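You operate a simulated robot arm through the tools that you are given. There is no shell and no other tool.

Carry out the task below with a simulated robot arm. There is one attempt and no reset: what you move stays moved.

JOB
At the blue bench shut the green lever, open the orange lever, hang the yellow padlock and the OPEN tag.
Fine: the padlock on the header peg, after the orange lever is open; the tag on the tag peg; leave the other levers, knob, wheels, tags and spares of the pipework alone.

The check looks at the end state, three seconds after you hand in, the way a careful person would. Anything else that was tipped, shoved, dropped, spilled or broken makes it a failure.

ROBOT AND FRAMES
A 6-joint arm with a two-finger parallel gripper, fixed in place. Base frame: the origin is at the foot of the arm, x ahead of it, y to its left, z up; the work surface is at about z = 0.84. Readings come in m, rad, newtons and seconds.
With the tool pointing down near the work surface it reaches from about 0.26 to 0.64 m from the base axis. Its first joint turns from -2.007 to 2.007 rad. Payload 3.43 kg.
The TCP is the grasp point between the finger pads, 0.034 m short of the fingertips. In the tool frame z runs along the fingers and y along their closing line. The gripper opens to 0.128 m. The fingers are 0.024 m wide and 0.012 m thick; the gripper's body (0.048 by 0.13 m) begins 0.096 m behind the TCP.
Orientation is that of the tool frame in the base frame, as [roll, pitch, yaw] about the fixed x, y, z axes, in that order (R = Rz(yaw) Ry(pitch) Rx(roll)). With the fingers straight down and closing along the base's y, the tool's x points along the base's -x, its y along +y and its z along -z.

CONTROLS
- The arm moves only by the tool nudge_tool. Its argument "plan" is a list of rows, each an object (a shift or turn left out is 0, a gripper value left out holds the last) with "slide": the shift along the tool's x, y, z in m, a list of three; "delta_rot": the turn, a rotation vector about the tool's x, y, z in rad, a list of three; "claw": the opening, from 0 (shut) to 1 (fully open). In form: [{"slide": [x, y, z], "delta_rot": [rx, ry, rz], "claw": claw}, ...]. A call has 1 to 20 rows; each row shifts and turns the commanded pose from where the row before left it, along the tool's axes as they then stand. A row lasts 0.2 s, in which the tool goes at most 0.05 m and 0.15 rad; a call with a longer step from one row to the next is refused whole, and so is a gripper value outside its range. A pose out of reach is approached as far as the arm can. The call stops where the force on the tool passes 40 N (or 10 N more than at its start, if that is more) or the arm is blocked; 0.2 s more then pass. Each finger travels about 0.153 m/s and halts on what it meets, pressing with about 22 N; the grip force reading is that of the motor and also rises with nothing between the fingers. The clock runs only during rows and for 0.2 s after the last one: add rows that do not move to give the fingers time. The reply holds the time, the measured pose of the TCP, the force on the tool along the base axes, the opening and the grip force, in the units named above and with some noise, with the torque about the TCP (base axes, N m) and any sound that the robot's microphone picked up.
- Cameras (640 x 400 px; columns grow to the right, rows downward): "scene" is fixed at [0.0501, 0.4992, 1.7115]; the picture's right is [-0.11, -0.99, 0.00], its down [-0.87, 0.10, -0.49] and it looks along [0.48, -0.05, -0.87] (base axes); focal length 214 px, centre (320, 200). "wrist" rides on the gripper at [0.076, -0.011, -0.16] in the tool frame; the picture's right is [0.15, 0.99, 0.00], its down [-0.88, 0.13, -0.46] and it looks along [-0.45, 0.07, 0.89] (tool axes); focal length 234 px, centre (320, 200). There is no depth. A picture from a camera that has moved, and an enlarged one, comes with that camera's place and axes in the base frame and with its lens.
- snapshot(camera): a new picture of that camera. It takes no simulated time.
- raise_lower(by): slides the trunk up (or, below 0, down) by that many m; the arm rides with it, the base frame stays. It gives what a move gives, with no picture.
- close_up(camera, box): a new picture of the part [left, top, right, bottom] of that camera's present view, enlarged. It takes no simulated time.
- job_done(): hands the job in; it is judged then, once.

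Nothing tells you positions but the pictures and the camera data. Unless the task says otherwise, let go and move clear before handing in.

The tools are called by a JSON object that holds its "api" and its "payload". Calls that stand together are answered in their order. nudge_tool: Moves the arm, as the interface text tells. Its arguments: {"type":"object","properties":{"plan":{"type":"array","items":{"type":"object","properties":{"slide":{"type":"array","items":{"type":"number"}},"delta_rot":{"type":"array","items":{"type":"number"}},"claw":{"type":"number"}}}}},"required":["plan"]} The other tools are called the same way: raise_lower (by) slides the trunk up or down; snapshot (camera) takes a picture; close_up (camera, box) takes an enlarged picture of a part of a camera's view; job_done () hands the job in.

At the start:

```text
time: 0.0
ee_pos: [0.1606, 0.2599, 1.4896]
ee_rot: [-3.14, -0.001, 3.141]
wrist_force: [-0.3, 1.0, -0.3]
ft_torque: [0.05, 0.02, -0.02]
finger_gap: 0.128
grasp_force: 0.1
trunk travel left (down, up): [-0.964, 0.026]
```

scene: 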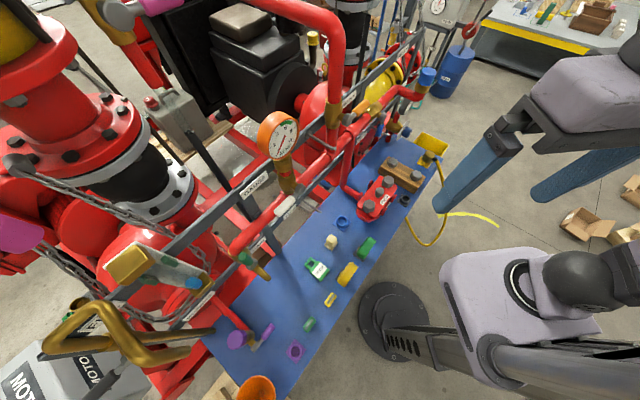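
wrist: 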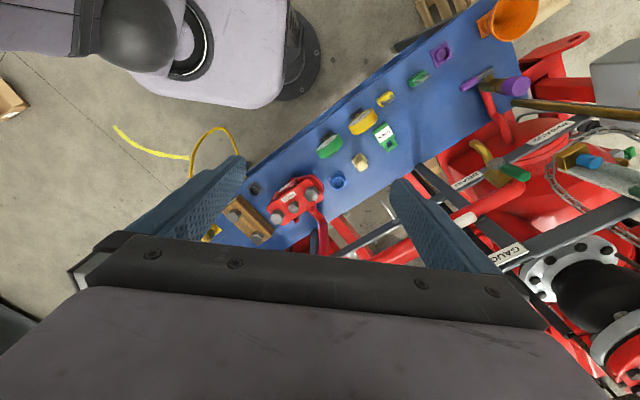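

I see a blue bench with pipework behind it, several small parts lying on the bench. I will take enlarged pictures to identify levers, pegs, the padlock and tags before moving.

{"api": "close_up", "payload": {"camera": "scene", "box": [200, 200, 400, 400]}}

{"api": "close_up", "payload": {"camera": "scene", "box": [300, 40, 480, 220]}}

{"api": "close_up", "payload": {"camera": "scene", "box": [80, 200, 280, 400]}}

{"api": "close_up", "payload": {"camera": "wrist", "box": [200, 0, 420, 260]}}

{"api": "close_up", "payload": {"camera": "wrist", "box": [400, 0, 640, 260]}}

```text
2.00 times, centred on (300, 300) of scene
camera zoom: at [0.0501, 0.4992, 1.7115], right [-0.11, -0.99, 0.0], down [-0.87, 0.1, -0.49], along [0.48, -0.05, -0.87], focal length 429 px, centre (360, 0)
```

zoom: 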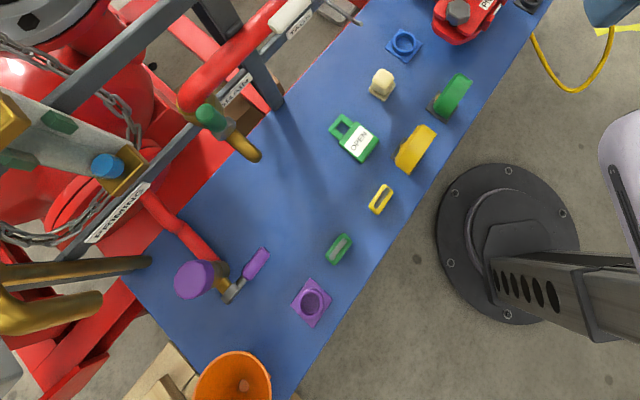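

```text
2.22 times, centred on (390, 130) of scene
camera zoom: at [0.0501, 0.4992, 1.7115], right [-0.11, -0.99, 0.0], down [-0.87, 0.1, -0.49], along [0.48, -0.05, -0.87], focal length 477 px, centre (164, 356)
```

zoom: 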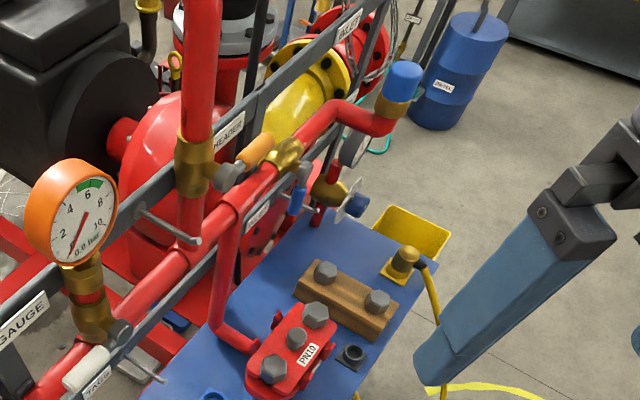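

```text
2.00 times, centred on (180, 300) of scene
camera zoom: at [0.0501, 0.4992, 1.7115], right [-0.11, -0.99, 0.0], down [-0.87, 0.1, -0.49], along [0.48, -0.05, -0.87], focal length 429 px, centre (600, 0)
```

zoom: 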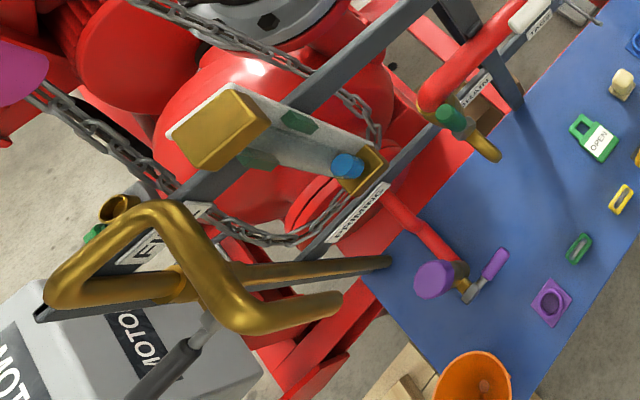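

```text
1.54 times, centred on (310, 130) of wrist
camera zoom: at [0.0858, 0.2496, 1.6496], right [-0.15, 0.99, 0.0], down [0.88, 0.13, 0.46], along [0.45, 0.07, -0.89], focal length 360 px, centre (335, 308)
```

zoom: 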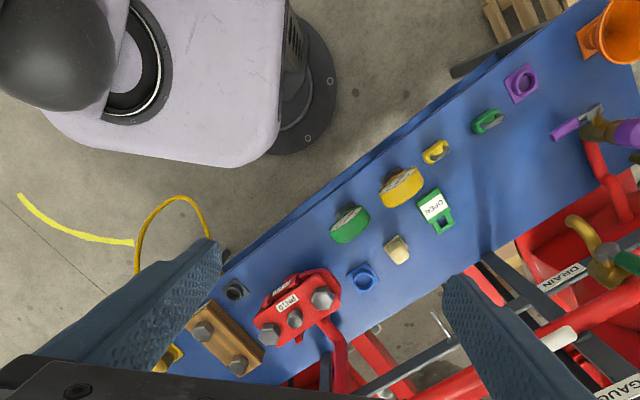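

```text
1.54 times, centred on (520, 130) of wrist
camera zoom: at [0.0858, 0.2496, 1.6496], right [-0.15, 0.99, 0.0], down [0.88, 0.13, 0.46], along [0.45, 0.07, -0.89], focal length 360 px, centre (12, 308)
```

zoom: 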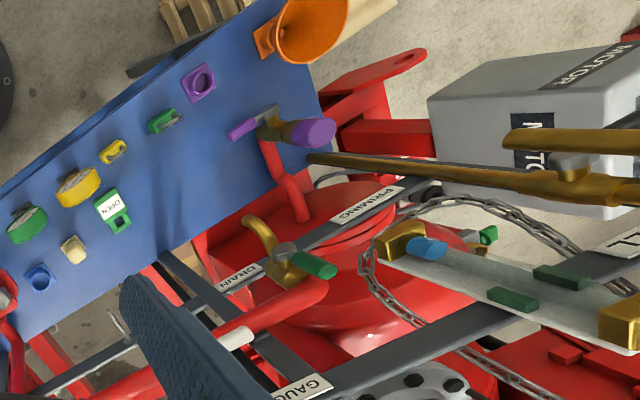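

The bench runs diagonally (from about (-0.13, 0.72) to (0.75, -0.15)) with the frame and pipes behind it. I'll zoom more on the small parts, the levers and the pegs.

{"api": "close_up", "payload": {"camera": "wrist", "box": [310, 50, 430, 200]}}

{"api": "close_up", "payload": {"camera": "scene", "box": [290, 225, 370, 340]}}

{"api": "close_up", "payload": {"camera": "scene", "box": [330, 70, 430, 150]}}

{"api": "close_up", "payload": {"camera": "scene", "box": [220, 180, 320, 280]}}

{"api": "close_up", "payload": {"camera": "scene", "box": [270, 110, 350, 220]}}

```text
2.67 times, centred on (370, 125) of wrist
camera zoom: at [0.0858, 0.2496, 1.6496], right [-0.15, 0.99, 0.0], down [0.88, 0.13, 0.46], along [0.45, 0.07, -0.89], focal length 624 px, centre (187, 400)
```

zoom: 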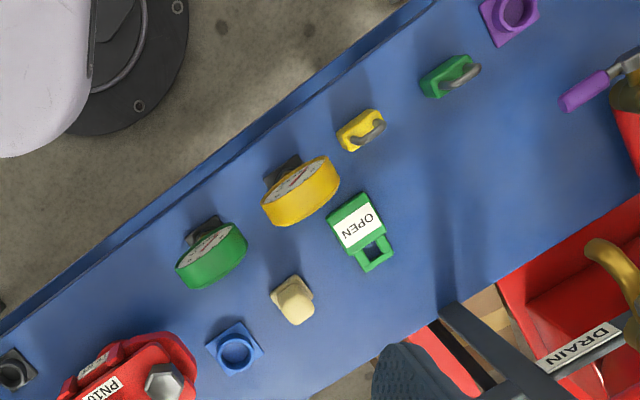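

```text
3.48 times, centred on (330, 282) of scene
camera zoom: at [0.0501, 0.4992, 1.7115], right [-0.11, -0.99, 0.0], down [-0.87, 0.1, -0.49], along [0.48, -0.05, -0.87], focal length 746 px, centre (285, -87)
```

zoom: 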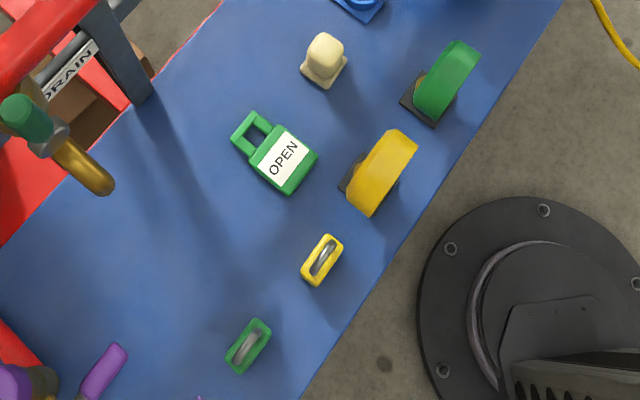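

```text
5.00 times, centred on (380, 110) of scene
camera zoom: at [0.0501, 0.4992, 1.7115], right [-0.11, -0.99, 0.0], down [-0.87, 0.1, -0.49], along [0.48, -0.05, -0.87], focal length 1072 px, centre (20, 650)
```

zoom: 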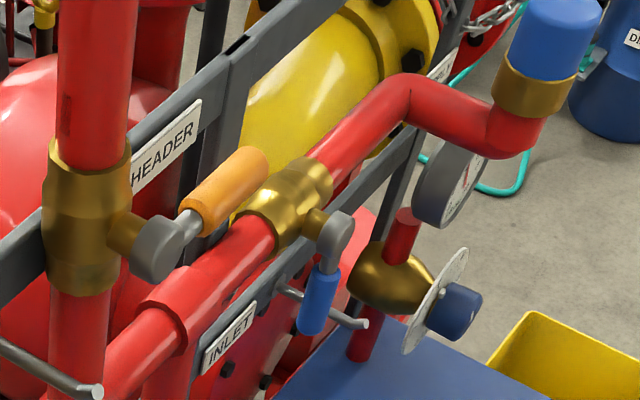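

```text
4.00 times, centred on (270, 230) of scene
camera zoom: at [0.0501, 0.4992, 1.7115], right [-0.11, -0.99, 0.0], down [-0.87, 0.1, -0.49], along [0.48, -0.05, -0.87], focal length 858 px, centre (520, 80)
```

zoom: 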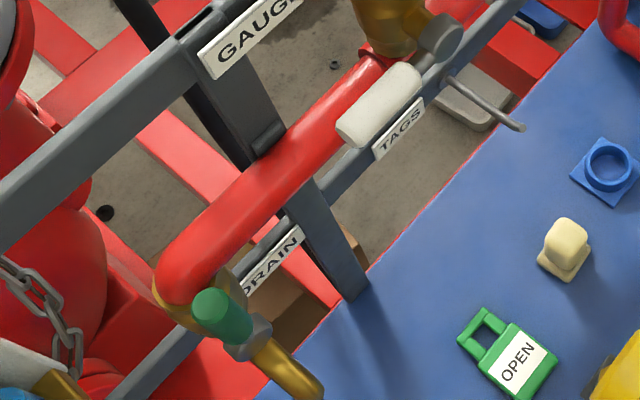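

```text
3.64 times, centred on (310, 165) of scene
camera zoom: at [0.0501, 0.4992, 1.7115], right [-0.11, -0.99, 0.0], down [-0.87, 0.1, -0.49], along [0.48, -0.05, -0.87], focal length 780 px, centre (356, 327)
```

zoom: 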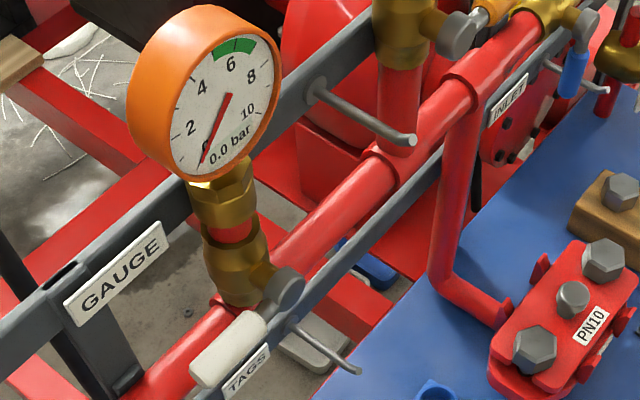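

The yellow padlock stands upright near (0.106, 0.456) and the OPEN tag lies flat near (0.22, 0.485). The orange lever is horizontal on the vertical HEADER pipe, and the green lever is on the DRAIN spout. I'll turn the tool to face the bench so I can view the pipework from another place.

{"api": "nudge_tool", "payload": {"plan": [{"delta_rot": [0, 0, -0.131]}, {"delta_rot": [0, 0, -0.131]}, {"delta_rot": [0, 0, -0.131]}, {"delta_rot": [0, 0, -0.131]}, {"delta_rot": [0, 0, -0.131]}, {"delta_rot": [0, 0, -0.131]}, {}, {}]}}

{"api": "snapshot", "payload": {"camera": "wrist"}}

{"api": "snapshot", "payload": {"camera": "scene"}}

```text
time: 1.8
ee_pos: [0.1623, 0.2601, 1.4893]
ee_rot: [3.141, 0.001, -2.355]
wrist_force: [-0.7, -0.1, -0.2]
ft_torque: [0.01, 0.01, -0.02]
finger_gap: 0.1278
grasp_force: 0.0
trunk travel left (down, up): [-0.964, 0.026]
```

```text
taken
camera wrist: at [0.1161, 0.1993, 1.6496], right [-0.8, 0.59, 0.0], down [0.53, 0.72, 0.46], along [0.27, 0.37, -0.89], focal length 234 px, centre (320, 200)
```

wrist: 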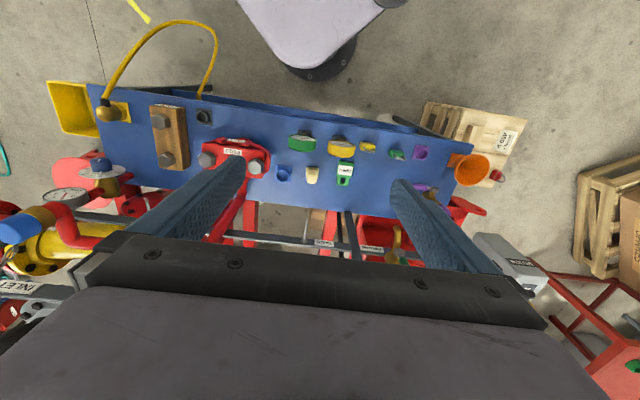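

```text
taken
```

scene: 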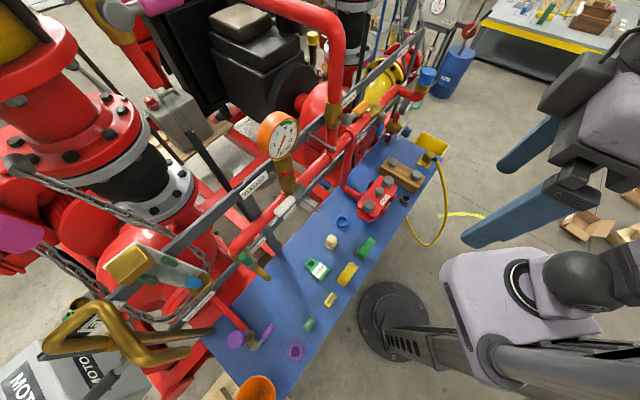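

The gripper hides the pipework in the wrist view. I'll tilt the tool towards the bench so the wrist camera looks more forward.

{"api": "nudge_tool", "payload": {"plan": [{"delta_rot": [0, -0.14, 0]}, {"delta_rot": [0, -0.14, 0]}, {"delta_rot": [0, -0.14, 0]}, {"delta_rot": [0, -0.14, 0]}, {"delta_rot": [0, -0.14, 0]}, {}, {}]}}

{"api": "snapshot", "payload": {"camera": "wrist"}}

```text
time: 3.4
ee_pos: [0.1668, 0.3274, 1.5263]
ee_rot: [-3.138, 0.698, -2.356]
wrist_force: [0.4, -0.2, 0.7]
ft_torque: [-0.01, 0.0, -0.02]
finger_gap: 0.1276
grasp_force: 0.0
out of reach, approached as far as the arm can: row 3, 4, 5
trunk travel left (down, up): [-0.964, 0.026]
```

```text
taken
camera wrist: at [0.0591, 0.2066, 1.6001], right [-0.78, 0.62, -0.1], down [0.18, 0.36, 0.92], along [0.6, 0.7, -0.39], focal length 234 px, centre (320, 200)
```

wrist: 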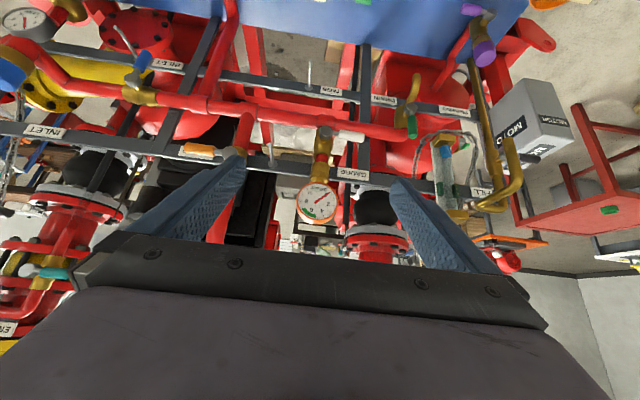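

Now the wrist camera looks forward at the pipework (upside down). I'll zoom into the levers and pegs.

{"api": "close_up", "payload": {"camera": "wrist", "box": [120, 40, 280, 180]}}

{"api": "close_up", "payload": {"camera": "wrist", "box": [250, 60, 410, 230]}}

{"api": "close_up", "payload": {"camera": "wrist", "box": [360, 50, 520, 230]}}

```text
2.86 times, centred on (200, 110) of wrist
camera zoom: at [0.0591, 0.2066, 1.6001], right [-0.78, 0.62, -0.1], down [0.18, 0.36, 0.92], along [0.6, 0.7, -0.39], focal length 669 px, centre (663, 457)
```

zoom: 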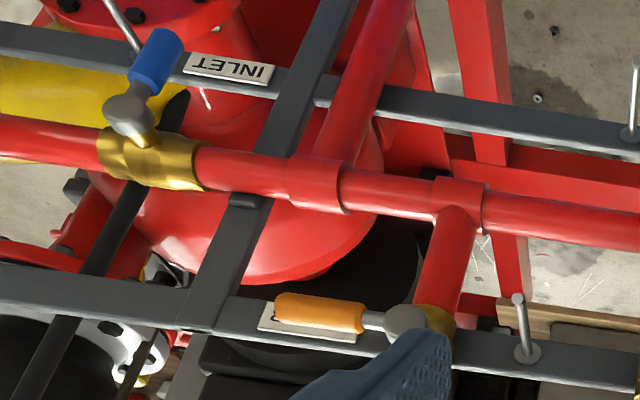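

```text
2.35 times, centred on (330, 145) of wrist
camera zoom: at [0.0591, 0.2066, 1.6001], right [-0.78, 0.62, -0.1], down [0.18, 0.36, 0.92], along [0.6, 0.7, -0.39], focal length 551 px, centre (296, 329)
```

zoom: 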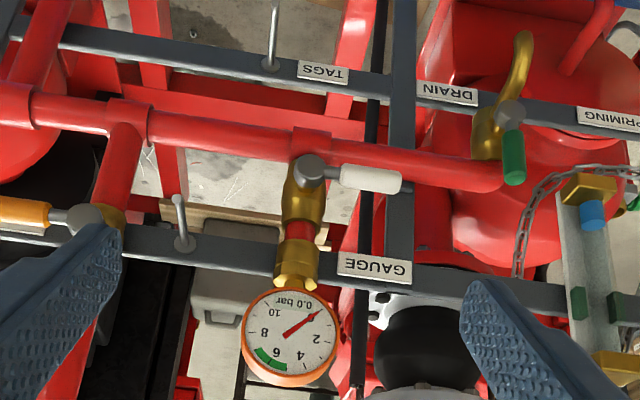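

```text
2.22 times, centred on (440, 140) of wrist
camera zoom: at [0.0591, 0.2066, 1.6001], right [-0.78, 0.62, -0.1], down [0.18, 0.36, 0.92], along [0.6, 0.7, -0.39], focal length 520 px, centre (53, 333)
```

zoom: 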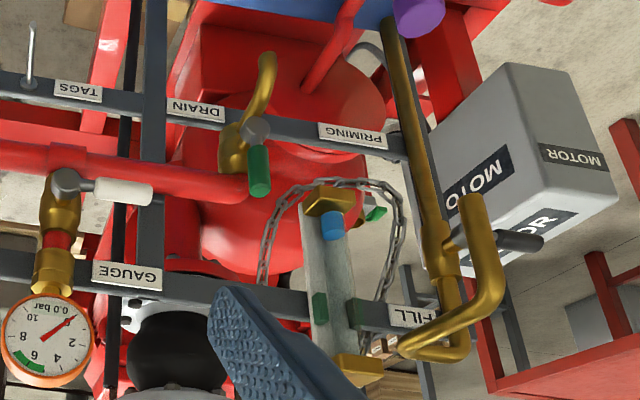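

I triangulated from both cameras:
- **Header peg:** tip about (0.394, 0.426, 1.328), base about (0.454, 0.484, 1.322).
- **Tag peg:** tip about (0.357, 0.465, 1.075).
- **Orange lever:** hub about (0.466, 0.387, 1.347), handle pointing right.
- **Green lever:** hub about (0.193, 0.663, 1.14), handle pointing up.

I'll lower the trunk to work at lever height.

{"api": "raise_lower", "payload": {"by": -0.3}}

{"api": "snapshot", "payload": {"camera": "scene"}}

{"api": "snapshot", "payload": {"camera": "wrist"}}

```text
time: 6.4
ee_pos: [0.1658, 0.3271, 1.2258]
ee_rot: [-3.139, 0.698, -2.356]
wrist_force: [-0.6, -0.1, 0.8]
ft_torque: [0.0, 0.0, 0.02]
finger_gap: 0.1281
grasp_force: 0.0
trunk travel left (down, up): [-0.664, 0.326]
```

```text
taken
```

scene: 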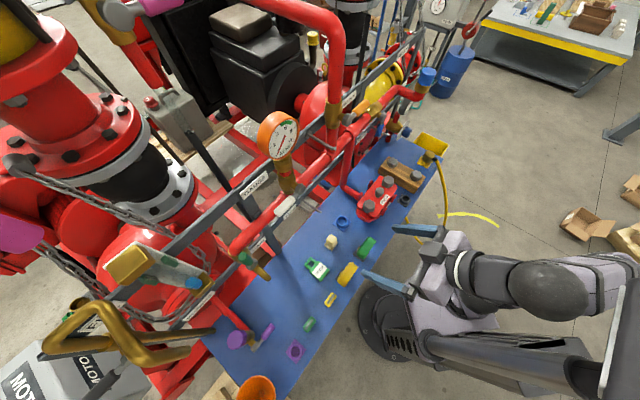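

```text
taken
camera wrist: at [0.0592, 0.2064, 1.3002], right [-0.78, 0.62, -0.1], down [0.18, 0.36, 0.91], along [0.6, 0.7, -0.39], focal length 234 px, centre (320, 200)
```

wrist: 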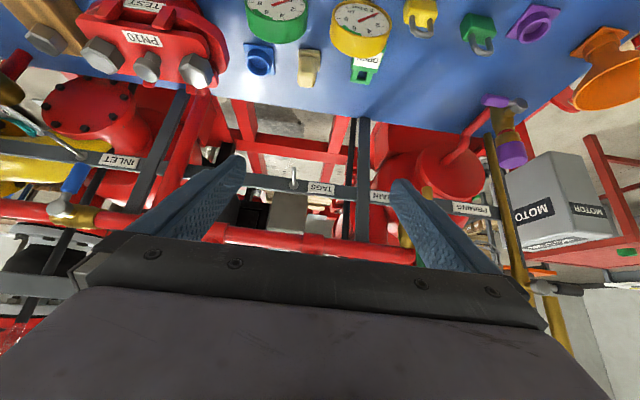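

The arm is clear of the bench. I'll shift the tool left and outwards, then tilt it to horizontal facing the pipework, in front of the green lever.

{"api": "nudge_tool", "payload": {"plan": [{"slide": [-0.0107, 0.038, 0.009], "claw": 0.3}, {"slide": [-0.0107, 0.038, 0.009]}, {"slide": [-0.0107, 0.038, 0.009]}, {"slide": [-0.0107, 0.038, 0.009]}, {"slide": [-0.0107, 0.038, 0.009]}, {"delta_rot": [0, -0.1454, 0]}, {"delta_rot": [0, -0.1454, 0]}, {"delta_rot": [0, -0.1454, 0]}, {"delta_rot": [0, -0.1454, 0]}, {"delta_rot": [0, -0.1454, 0]}, {"delta_rot": [0, -0.1454, 0]}, {}, {}]}}

{"api": "snapshot", "payload": {"camera": "wrist"}}

{"api": "snapshot", "payload": {"camera": "scene"}}

```text
time: 9.4
ee_pos: [0.1177, 0.5084, 1.2484]
ee_rot: [1.195, 1.521, 1.947]
wrist_force: [-0.2, 0.0, 0.0]
ft_torque: [-0.02, 0.0, 0.0]
finger_gap: 0.0385
grasp_force: 0.0
out of reach, approached as far as the arm can: row 9, 10
trunk travel left (down, up): [-0.664, 0.326]
stopped in row 13: the arm was blocked; the commanded pose is now the measured one
```

```text
taken
camera wrist: at [0.0069, 0.3959, 1.1698], right [-0.68, 0.73, -0.1], down [-0.41, -0.26, 0.88], along [0.61, 0.63, 0.47], focal length 234 px, centre (320, 200)
```

wrist: 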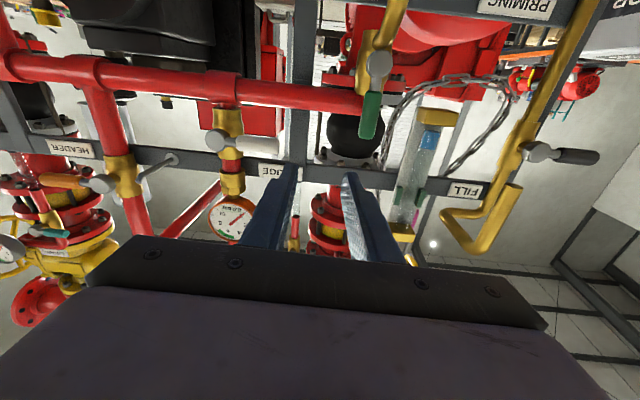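

```text
taken
```

scene: 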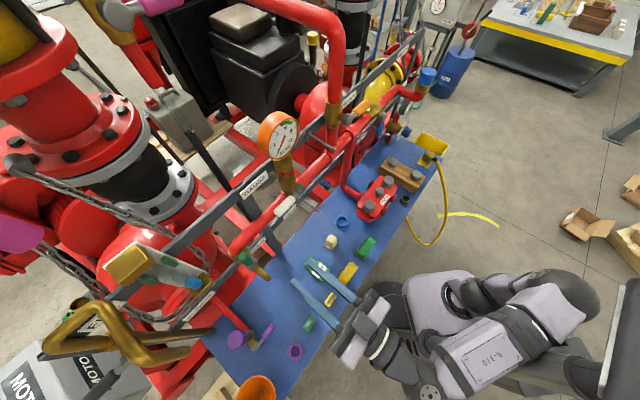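

The tool now points roughly horizontally at the pipes. I'll zoom in on the green lever from here, and on the orange one.

{"api": "close_up", "payload": {"camera": "wrist", "box": [320, 0, 440, 180]}}

{"api": "close_up", "payload": {"camera": "wrist", "box": [30, 100, 210, 240]}}

```text
2.22 times, centred on (380, 90) of wrist
camera zoom: at [0.0069, 0.3959, 1.1698], right [-0.68, 0.73, -0.1], down [-0.41, -0.26, 0.88], along [0.61, 0.63, 0.47], focal length 520 px, centre (187, 444)
```

zoom: 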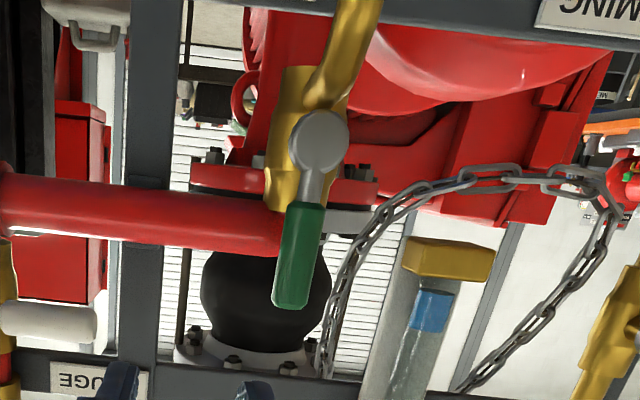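

```text
2.86 times, centred on (120, 170) of wrist
camera zoom: at [0.0069, 0.3959, 1.1698], right [-0.68, 0.73, -0.1], down [-0.41, -0.26, 0.88], along [0.61, 0.63, 0.47], focal length 669 px, centre (891, 286)
```

zoom: 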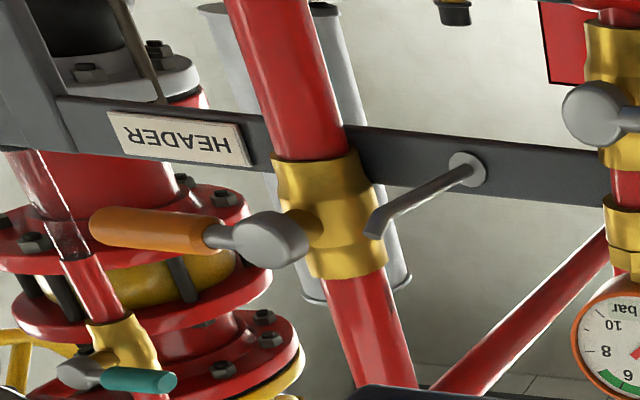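

The green handle stands up from its hub at about (0.19, 0.66, 1.147), about 0.09 long. I'll shut the fingers and move to the left side of the handle, short of it in depth.

{"api": "nudge_tool", "payload": {"plan": [{"slide": [0.0123, 0.033, 0.0178], "claw": 0}, {"slide": [0.0123, 0.033, 0.0178]}, {"slide": [0.0123, 0.033, 0.0178]}, {}, {}]}}

{"api": "snapshot", "payload": {"camera": "wrist"}}

{"api": "snapshot", "payload": {"camera": "scene"}}

```text
time: 10.6
ee_pos: [0.1044, 0.615, 1.2314]
ee_rot: [1.179, 1.496, 1.912]
wrist_force: [-0.3, -0.1, -0.3]
ft_torque: [0.0, 0.0, -0.03]
finger_gap: 0.0
grasp_force: 22.1
trunk travel left (down, up): [-0.664, 0.326]
```

```text
taken
camera wrist: at [-0.0102, 0.506, 1.1512], right [-0.66, 0.74, -0.08], down [-0.4, -0.27, 0.87], along [0.63, 0.61, 0.48], focal length 234 px, centre (320, 200)
```

wrist: 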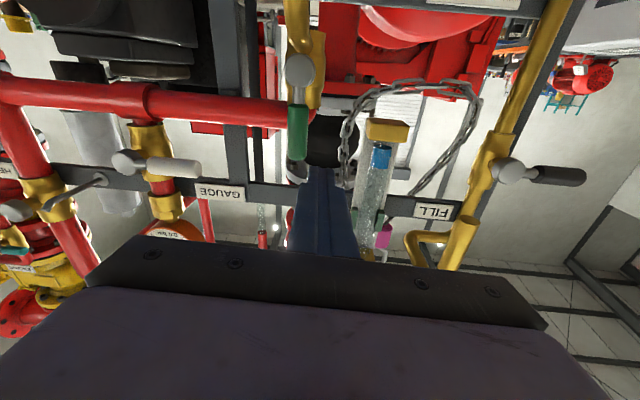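

```text
taken
```

scene: 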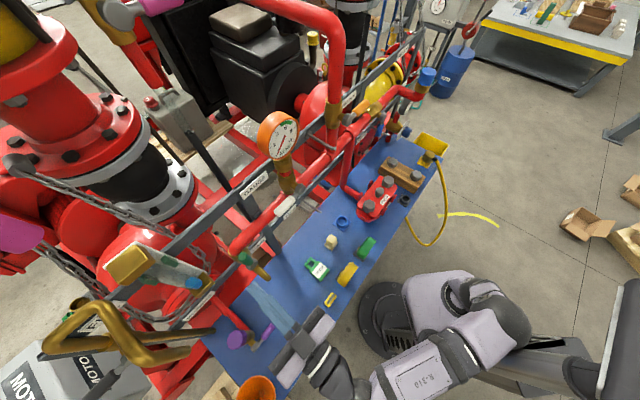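

{"api": "nudge_tool", "payload": {"plan": [{}, {}, {}]}}

{"api": "close_up", "payload": {"camera": "wrist", "box": [240, 20, 400, 220]}}

```text
time: 11.4
ee_pos: [0.1053, 0.614, 1.2308]
ee_rot: [1.181, 1.497, 1.909]
wrist_force: [-0.3, 0.0, -0.5]
ft_torque: [0.01, -0.02, 0.0]
finger_gap: 0.0002
grasp_force: 21.6
trunk travel left (down, up): [-0.664, 0.326]
```

```text
2.00 times, centred on (320, 120) of wrist
camera zoom: at [-0.0098, 0.5045, 1.1504], right [-0.66, 0.74, -0.08], down [-0.4, -0.27, 0.87], along [0.63, 0.61, 0.48], focal length 468 px, centre (320, 360)
```

zoom: 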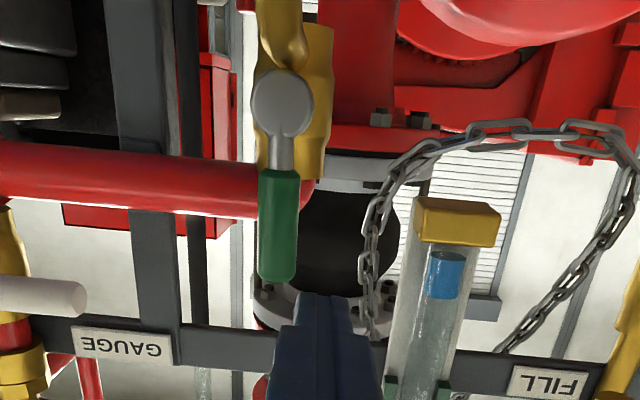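

The closed fingertip is just left of the green handle (handle at about s=-0.332 along the bench axis, z 1.19–1.24). I'll line up lower-left of it and go forward so the tip sits beside the handle.

{"api": "nudge_tool", "payload": {"plan": [{"slide": [0.0157, 0.0132, -0.0012]}, {}, {"slide": [0.0007, 0.0012, 0.0213]}, {"slide": [0.0007, 0.0012, 0.0213]}, {"slide": [0.0006, 0.0012, 0.0213]}, {}, {}]}}

{"api": "close_up", "payload": {"camera": "wrist", "box": [240, 20, 400, 220]}}

{"api": "close_up", "payload": {"camera": "scene", "box": [200, 200, 320, 320]}}

```text
time: 13.0
ee_pos: [0.1211, 0.6746, 1.2018]
ee_rot: [1.193, 1.519, 1.95]
wrist_force: [-0.8, 0.3, 0.4]
ft_torque: [0.02, -0.03, 0.01]
finger_gap: 0.0
grasp_force: 21.9
trunk travel left (down, up): [-0.664, 0.326]
```

```text
2.00 times, centred on (320, 120) of wrist
camera zoom: at [0.0098, 0.5626, 1.1235], right [-0.68, 0.73, -0.1], down [-0.4, -0.26, 0.88], along [0.61, 0.64, 0.47], focal length 468 px, centre (320, 360)
```

zoom: 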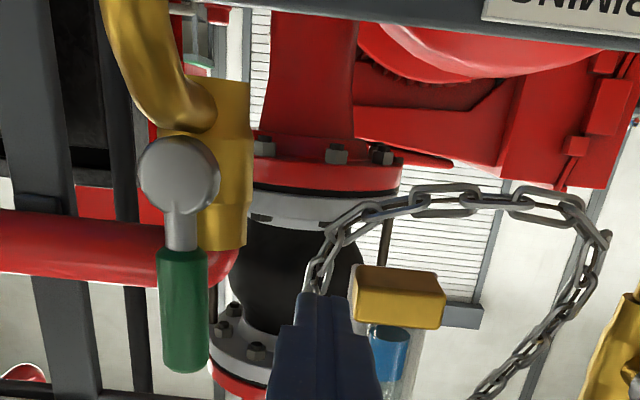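

```text
3.33 times, centred on (260, 260) of scene
camera zoom: at [0.0501, 0.4992, 1.7115], right [-0.11, -0.99, 0.0], down [-0.87, 0.1, -0.49], along [0.48, -0.05, -0.87], focal length 715 px, centre (520, 0)
```

zoom: 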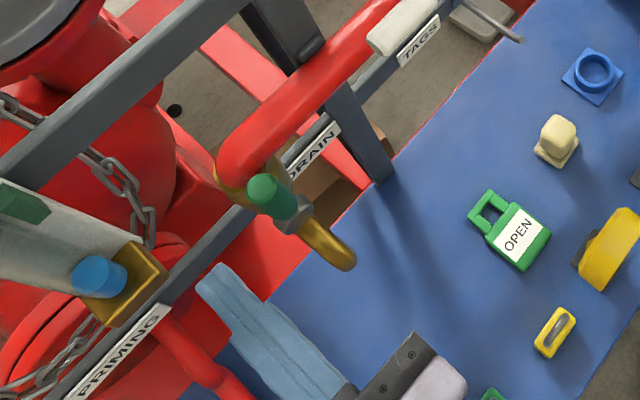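

The tool follows the command exactly now; the fingertip is left of the handle with a few cm to spare. I'll bring it up to the handle and try a gentle push to the right (about 15°).

{"api": "nudge_tool", "payload": {"plan": [{"slide": [-0.0121, -0.0291, 0.0132]}, {}, {"slide": [-0.0019, -0.0116, 0.0004]}, {"slide": [-0.0019, -0.0116, 0.0004]}, {}, {}]}}

{"api": "close_up", "payload": {"camera": "wrist", "box": [240, 20, 400, 220]}}

{"api": "close_up", "payload": {"camera": "scene", "box": [200, 200, 320, 320]}}

```text
time: 14.4
ee_pos: [0.1577, 0.654, 1.2146]
ee_rot: [1.165, 1.525, 1.936]
wrist_force: [-16.4, 28.4, 8.4]
ft_torque: [-0.24, -0.39, 0.94]
finger_gap: 0.0001
grasp_force: 21.8
trunk travel left (down, up): [-0.664, 0.326]
```

```text
2.00 times, centred on (320, 120) of wrist
camera zoom: at [0.0493, 0.5381, 1.135], right [-0.69, 0.71, -0.1], down [-0.4, -0.26, 0.88], along [0.6, 0.65, 0.47], focal length 468 px, centre (320, 360)
```

zoom: 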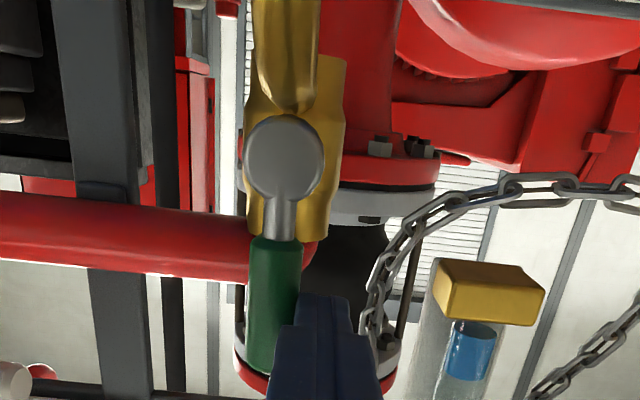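

```text
3.33 times, centred on (260, 260) of scene
camera zoom: at [0.0501, 0.4992, 1.7115], right [-0.11, -0.99, 0.0], down [-0.87, 0.1, -0.49], along [0.48, -0.05, -0.87], focal length 715 px, centre (520, 0)
```

zoom: 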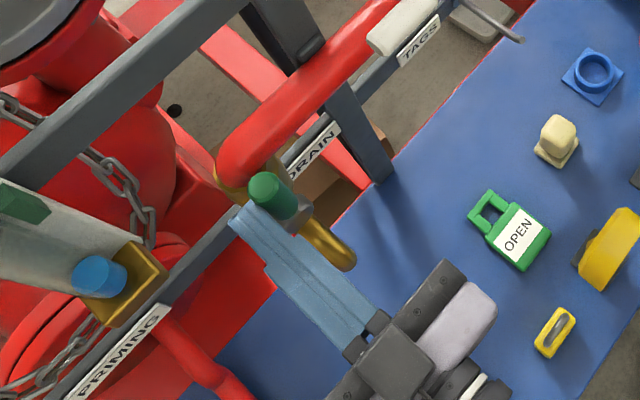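

Pushing right gave about 32 N and the handle did not move, so that is probably the stop. I'll back off, pass in front of the handle, and try pushing it to the left from its right side.

{"api": "nudge_tool", "payload": {"plan": [{"slide": [0.0013, 0.028, -0.0009]}, {}, {"slide": [-0.0006, -0.001, -0.03]}, {"slide": [-0.0006, -0.001, -0.03]}, {"slide": [-0.0016, -0.0349, 0.0012]}, {"slide": [-0.0016, -0.0349, 0.0012]}, {}, {"slide": [0.0006, 0.001, 0.03]}, {"slide": [0.0006, 0.001, 0.03]}, {}, {}]}}

{"api": "close_up", "payload": {"camera": "wrist", "box": [240, 20, 400, 220]}}

{"api": "close_up", "payload": {"camera": "scene", "box": [200, 200, 320, 320]}}

```text
time: 16.8
ee_pos: [0.1965, 0.6167, 1.215]
ee_rot: [1.193, 1.518, 1.947]
wrist_force: [-0.3, -0.1, -0.8]
ft_torque: [0.03, 0.01, 0.01]
finger_gap: 0.0003
grasp_force: 22.6
trunk travel left (down, up): [-0.664, 0.326]
```

```text
2.00 times, centred on (320, 120) of wrist
camera zoom: at [0.0868, 0.5041, 1.1367], right [-0.68, 0.73, -0.1], down [-0.4, -0.26, 0.88], along [0.61, 0.64, 0.47], focal length 468 px, centre (320, 360)
```

zoom: 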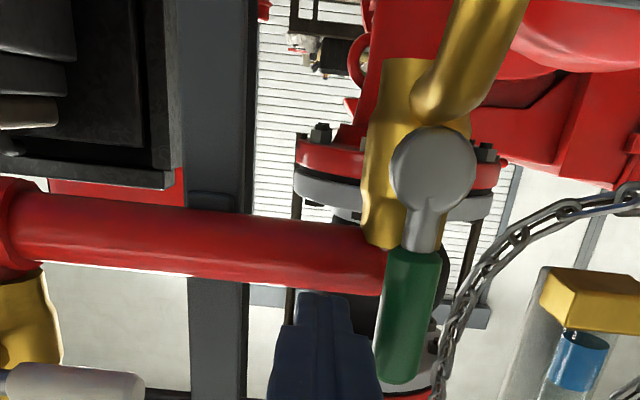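

```text
3.33 times, centred on (260, 260) of scene
camera zoom: at [0.0501, 0.4992, 1.7115], right [-0.11, -0.99, 0.0], down [-0.87, 0.1, -0.49], along [0.48, -0.05, -0.87], focal length 715 px, centre (520, 0)
```

zoom: 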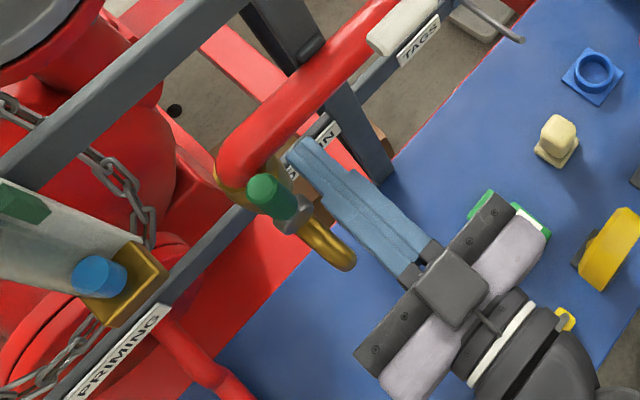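

The finger is now just right of the handle with no contact force. I'll push left by about 3 cm and watch the force.

{"api": "nudge_tool", "payload": {"plan": [{"slide": [0.0005, 0.01, -0.0003]}, {"slide": [0.0005, 0.01, -0.0003]}, {"slide": [0.0005, 0.01, -0.0003]}, {}, {}]}}

{"api": "close_up", "payload": {"camera": "wrist", "box": [240, 20, 400, 220]}}

```text
time: 18.0
ee_pos: [0.1752, 0.6388, 1.2151]
ee_rot: [1.196, 1.521, 1.953]
wrist_force: [0.0, -0.1, 0.4]
ft_torque: [0.03, -0.02, 0.03]
finger_gap: 0.0
grasp_force: 21.8
trunk travel left (down, up): [-0.664, 0.326]
```

```text
2.00 times, centred on (320, 120) of wrist
camera zoom: at [0.0649, 0.5248, 1.1365], right [-0.68, 0.73, -0.1], down [-0.4, -0.26, 0.88], along [0.61, 0.64, 0.47], focal length 468 px, centre (320, 360)
```

zoom: 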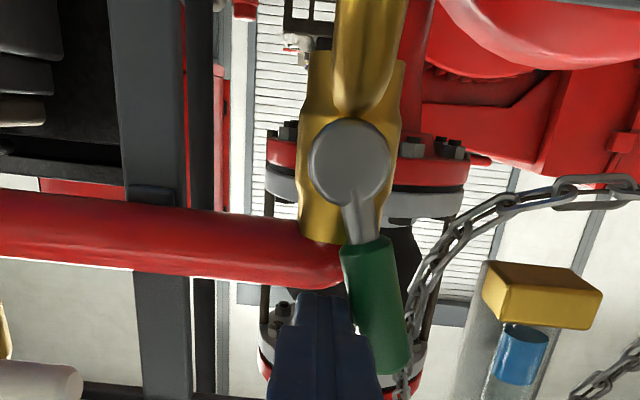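

The lever moves freely to the left, so that is the closing direction. I'll continue pushing along its arc to about 75°.

{"api": "nudge_tool", "payload": {"plan": [{"slide": [0.0014, 0.0165, -0.0006]}, {"slide": [0.006, 0.0162, -0.0007]}, {"slide": [0.0098, 0.0141, -0.0007]}, {"slide": [0.0133, 0.0111, -0.0006]}, {}, {}]}}

{"api": "close_up", "payload": {"camera": "wrist", "box": [240, 20, 400, 220]}}

```text
time: 19.4
ee_pos: [0.1338, 0.6806, 1.1872]
ee_rot: [1.196, 1.518, 1.948]
wrist_force: [-0.4, -0.8, -0.3]
ft_torque: [-0.01, -0.01, 0.0]
finger_gap: 0.0
grasp_force: 22.2
trunk travel left (down, up): [-0.664, 0.326]
```

```text
2.00 times, centred on (320, 120) of wrist
camera zoom: at [0.0231, 0.5672, 1.1091], right [-0.68, 0.73, -0.1], down [-0.4, -0.26, 0.88], along [0.61, 0.64, 0.47], focal length 468 px, centre (320, 360)
```

zoom: 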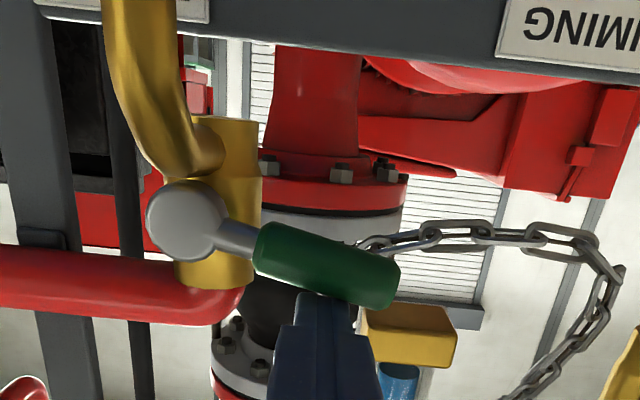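

It's about three quarters done. I'll finish the arc and press gently down until I feel the stop.

{"api": "nudge_tool", "payload": {"plan": [{"slide": [0.0078, 0.0036, -0.0003]}, {"slide": [0.0077, 0.0036, -0.0003]}, {"slide": [0.005, 0, -0.0001]}, {}, {}]}}

{"api": "close_up", "payload": {"camera": "wrist", "box": [240, 20, 400, 220]}}

```text
time: 20.6
ee_pos: [0.1281, 0.6839, 1.1732]
ee_rot: [1.063, 1.511, 1.815]
wrist_force: [3.9, 6.9, 22.5]
ft_torque: [0.48, -0.47, 0.03]
finger_gap: 0.0001
grasp_force: 21.9
trunk travel left (down, up): [-0.664, 0.326]
```

```text
2.00 times, centred on (320, 120) of wrist
camera zoom: at [0.0176, 0.5717, 1.0931], right [-0.68, 0.73, -0.1], down [-0.41, -0.27, 0.87], along [0.61, 0.63, 0.48], focal length 468 px, centre (320, 360)
```

zoom: 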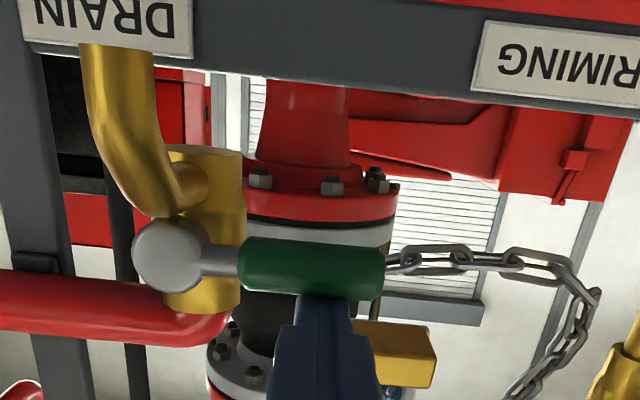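

The green lever is now horizontal and resting on its stop (force rose to about 22 N). I'll lift off it and back away.

{"api": "nudge_tool", "payload": {"plan": [{"slide": [-0.02, -0.005, 0]}, {}, {"slide": [0, 0, -0.04]}, {"slide": [0, 0, -0.04]}, {"slide": [0, 0, -0.04]}, {"slide": [0, 0, -0.04]}, {}, {}]}}

{"api": "snapshot", "payload": {"camera": "wrist"}}

{"api": "snapshot", "payload": {"camera": "scene"}}

```text
time: 22.6
ee_pos: [0.1176, 0.5951, 1.1695]
ee_rot: [1.196, 1.544, 1.867]
wrist_force: [0.4, -0.7, -0.8]
ft_torque: [0.0, 0.02, -0.02]
finger_gap: 0.0
grasp_force: 21.6
out of reach, approached as far as the arm can: row 5, 6
trunk travel left (down, up): [-0.664, 0.326]
stopped in row 8: the arm was blocked; the commanded pose is now the measured one
```

```text
taken
camera wrist: at [-0.0021, 0.4899, 1.0926], right [-0.62, 0.78, -0.12], down [-0.43, -0.2, 0.88], along [0.66, 0.6, 0.46], focal length 234 px, centre (320, 200)
```

wrist: 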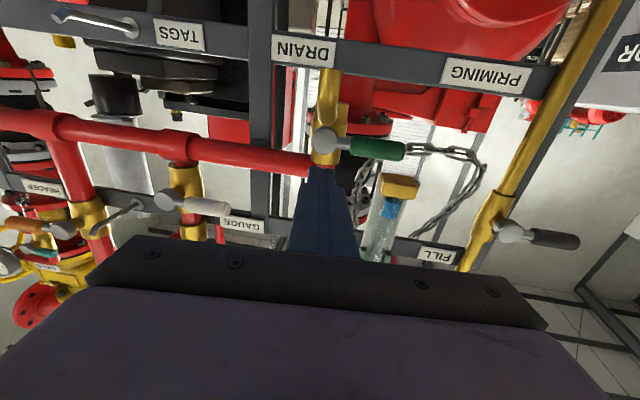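

```text
taken
```

scene: 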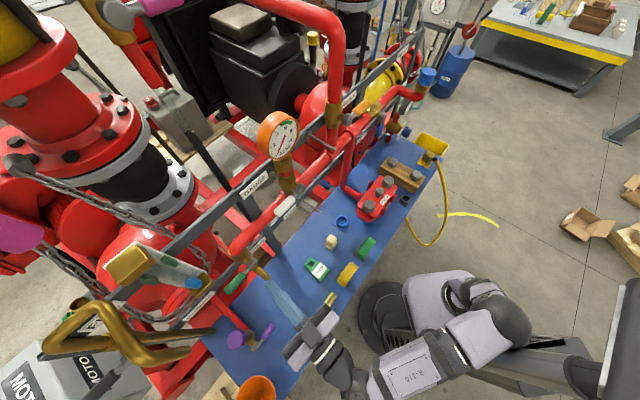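

The green lever is shut. Next is the orange lever: I'll raise the trunk and tilt the tool slightly down for the transit to the right.

{"api": "raise_lower", "payload": {"by": 0.15}}

{"api": "nudge_tool", "payload": {"plan": [{"delta_rot": [0, 0.15, 0]}, {"delta_rot": [0, 0.15, 0]}, {}, {}]}}

```text
time: 24.4
ee_pos: [0.1174, 0.5962, 1.3189]
ee_rot: [1.186, 1.546, 1.858]
wrist_force: [-0.3, -0.9, -0.4]
ft_torque: [0.0, 0.01, 0.0]
finger_gap: 0.0001
grasp_force: 22.1
trunk travel left (down, up): [-0.814, 0.176]
```

```text
time: 25.4
ee_pos: [0.1146, 0.5953, 1.3197]
ee_rot: [3.061, 1.278, -2.543]
wrist_force: [-0.1, -1.0, 0.2]
ft_torque: [0.03, 0.02, -0.02]
finger_gap: 0.0
grasp_force: 21.8
trunk travel left (down, up): [-0.814, 0.176]
```

{"api": "nudge_tool", "payload": {"plan": [{"slide": [-0.0024, -0.0464, 0.0042]}, {"slide": [-0.0024, -0.0464, 0.0042]}, {"slide": [-0.0024, -0.0464, 0.0042]}, {"slide": [-0.0024, -0.0464, 0.0042]}, {}, {}]}}

{"api": "snapshot", "payload": {"camera": "scene"}}

```text
time: 26.8
ee_pos: [0.2462, 0.4622, 1.3193]
ee_rot: [3.062, 1.28, -2.544]
wrist_force: [-0.3, 0.4, -0.6]
ft_torque: [0.0, 0.01, 0.01]
finger_gap: 0.0
grasp_force: 21.6
trunk travel left (down, up): [-0.814, 0.176]
```

```text
taken
```

scene: 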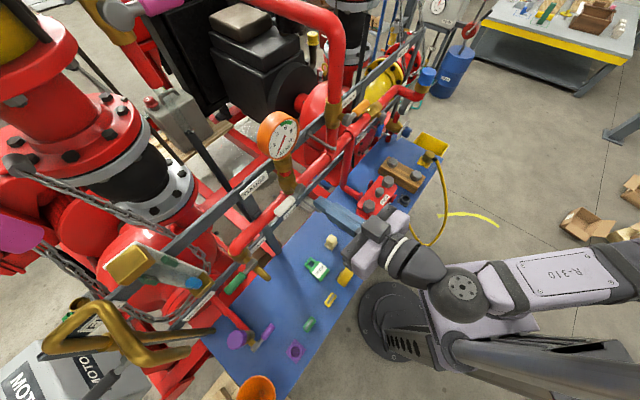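

{"api": "nudge_tool", "payload": {"plan": [{"slide": [-0.0024, -0.0464, 0.0042]}, {"slide": [-0.0024, -0.0464, 0.0042]}, {"slide": [-0.0024, -0.0464, 0.0042]}, {"slide": [-0.0024, -0.0464, 0.0042]}, {"slide": [-0.0024, -0.0464, 0.0042]}, {"slide": [-0.0024, -0.0464, 0.0042]}, {"slide": [-0.0335, 0.0008, -0.01]}, {"slide": [-0.0335, 0.0008, -0.01]}, {}, {}]}}

{"api": "snapshot", "payload": {"camera": "scene"}}

{"api": "snapshot", "payload": {"camera": "wrist"}}

```text
time: 28.9
ee_pos: [0.455, 0.2927, 1.3778]
ee_rot: [3.064, 1.28, -2.542]
wrist_force: [0.1, 0.6, -0.9]
ft_torque: [0.0, -0.01, -0.03]
finger_gap: 0.0
grasp_force: 21.4
out of reach, approached as far as the arm can: row 3, 4, 5, 6, 7
trunk travel left (down, up): [-0.814, 0.176]
```

```text
taken
```

scene: 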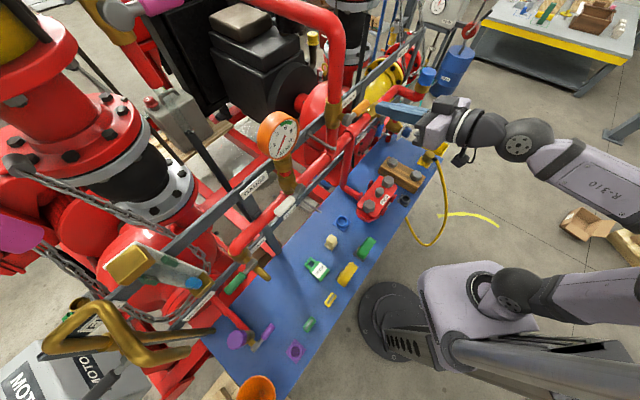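

```text
taken
camera wrist: at [0.3243, 0.1755, 1.3518], right [-0.65, 0.75, -0.12], down [-0.21, -0.03, 0.98], along [0.73, 0.66, 0.18], focal length 234 px, centre (320, 200)
```

wrist: 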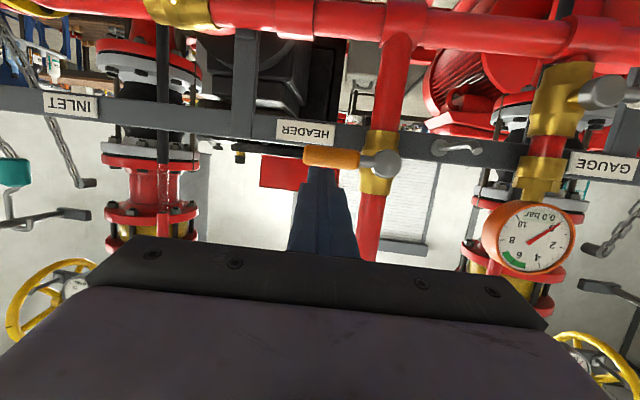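

The finger is in front of the orange handle (handle axis about z=1.351, s=0.09–0.14). I'll let the arm settle and re-read the pose.

{"api": "nudge_tool", "payload": {"plan": [{}, {}, {}, {}]}}

```text
time: 29.9
ee_pos: [0.4565, 0.2917, 1.3781]
ee_rot: [3.061, 1.279, -2.544]
wrist_force: [0.9, 0.1, 0.2]
ft_torque: [-0.02, -0.03, 0.0]
finger_gap: 0.0001
grasp_force: 21.4
trunk travel left (down, up): [-0.814, 0.176]
```

{"api": "nudge_tool", "payload": {"plan": [{"slide": [-0.0192, 0.0005, -0.0058]}, {}, {}]}}

```text
time: 30.8
ee_pos: [0.4544, 0.2912, 1.3994]
ee_rot: [3.058, 1.28, -2.544]
wrist_force: [0.7, 0.7, -0.6]
ft_torque: [0.0, -0.03, 0.0]
finger_gap: 0.0
grasp_force: 22.2
trunk travel left (down, up): [-0.814, 0.176]
```

{"api": "nudge_tool", "payload": {"plan": [{"slide": [-0.0042, 0.002, 0.0228]}, {"slide": [-0.0042, 0.0019, 0.0228]}, {}, {}]}}

{"api": "snapshot", "payload": {"camera": "wrist"}}

{"api": "close_up", "payload": {"camera": "scene", "box": [320, 60, 440, 180]}}

```text
time: 31.8
ee_pos: [0.4898, 0.3232, 1.3939]
ee_rot: [3.054, 1.282, -2.543]
wrist_force: [-0.2, -0.3, 0.5]
ft_torque: [0.01, -0.02, 0.02]
finger_gap: 0.0
grasp_force: 21.9
trunk travel left (down, up): [-0.814, 0.176]
```

```text
taken
camera wrist: at [0.3598, 0.2058, 1.3665], right [-0.66, 0.74, -0.12], down [-0.21, -0.04, 0.98], along [0.72, 0.67, 0.18], focal length 234 px, centre (320, 200)
```

wrist: 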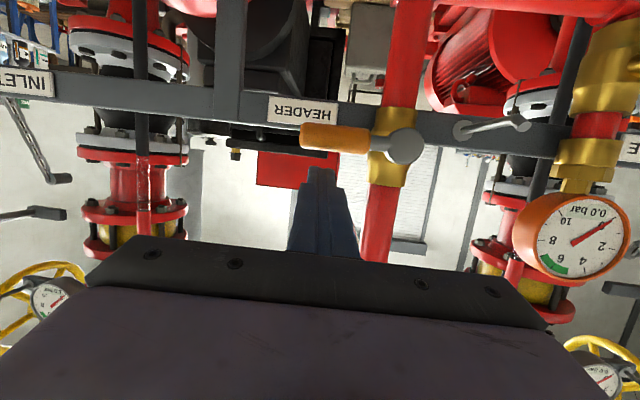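

```text
3.33 times, centred on (380, 120) of scene
camera zoom: at [0.0501, 0.4992, 1.7115], right [-0.11, -0.99, 0.0], down [-0.87, 0.1, -0.49], along [0.48, -0.05, -0.87], focal length 715 px, centre (120, 467)
```

zoom: 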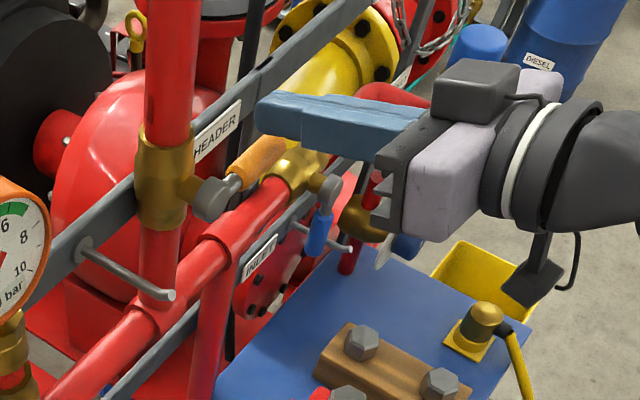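

The closed finger is above the orange handle. I'll press down gently by about 2.5 cm to test that direction.

{"api": "nudge_tool", "payload": {"plan": [{"slide": [0.0096, -0.0002, 0.0029]}, {"slide": [0.0096, -0.0002, 0.0029]}, {"slide": [0.0048, -0.0001, 0.0015]}, {}]}}

{"api": "close_up", "payload": {"camera": "wrist", "box": [260, 80, 460, 220]}}

```text
time: 32.8
ee_pos: [0.4884, 0.3236, 1.3803]
ee_rot: [3.056, 1.304, -2.55]
wrist_force: [7.9, 4.8, 27.8]
ft_torque: [0.64, -0.77, 0.39]
finger_gap: 0.0
grasp_force: 21.7
trunk travel left (down, up): [-0.814, 0.176]
```

```text
2.86 times, centred on (360, 150) of wrist
camera zoom: at [0.3581, 0.2078, 1.3487], right [-0.65, 0.75, -0.12], down [-0.23, -0.04, 0.97], along [0.73, 0.66, 0.2], focal length 669 px, centre (206, 343)
```

zoom: 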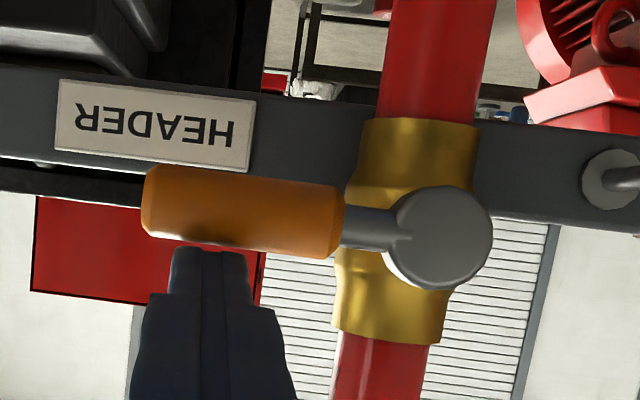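

Down is blocked (about 28 N, no motion), so orange opens upwards. I'll lift, back out, go beneath the handle and come forward again.

{"api": "nudge_tool", "payload": {"plan": [{"slide": [-0.0287, 0.0007, -0.0086]}, {}, {"slide": [0.0053, -0.002, -0.0176]}, {"slide": [0.0052, -0.002, -0.0176]}, {}, {"slide": [0.0359, -0.0009, 0.0108]}, {"slide": [0.0359, -0.0009, 0.0108]}, {}, {}]}}

{"api": "snapshot", "payload": {"camera": "wrist"}}

```text
time: 34.8
ee_pos: [0.4654, 0.2952, 1.3233]
ee_rot: [3.063, 1.28, -2.544]
wrist_force: [0.1, -0.5, -0.8]
ft_torque: [-0.01, -0.01, 0.0]
finger_gap: 0.0002
grasp_force: 21.9
out of reach, approached as far as the arm can: row 1
trunk travel left (down, up): [-0.814, 0.176]
```

```text
taken
camera wrist: at [0.3343, 0.1785, 1.2963], right [-0.65, 0.75, -0.12], down [-0.21, -0.03, 0.98], along [0.73, 0.66, 0.18], focal length 234 px, centre (320, 200)
```

wrist: 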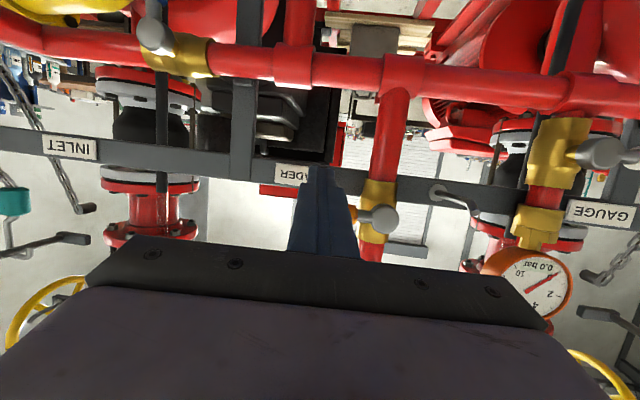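

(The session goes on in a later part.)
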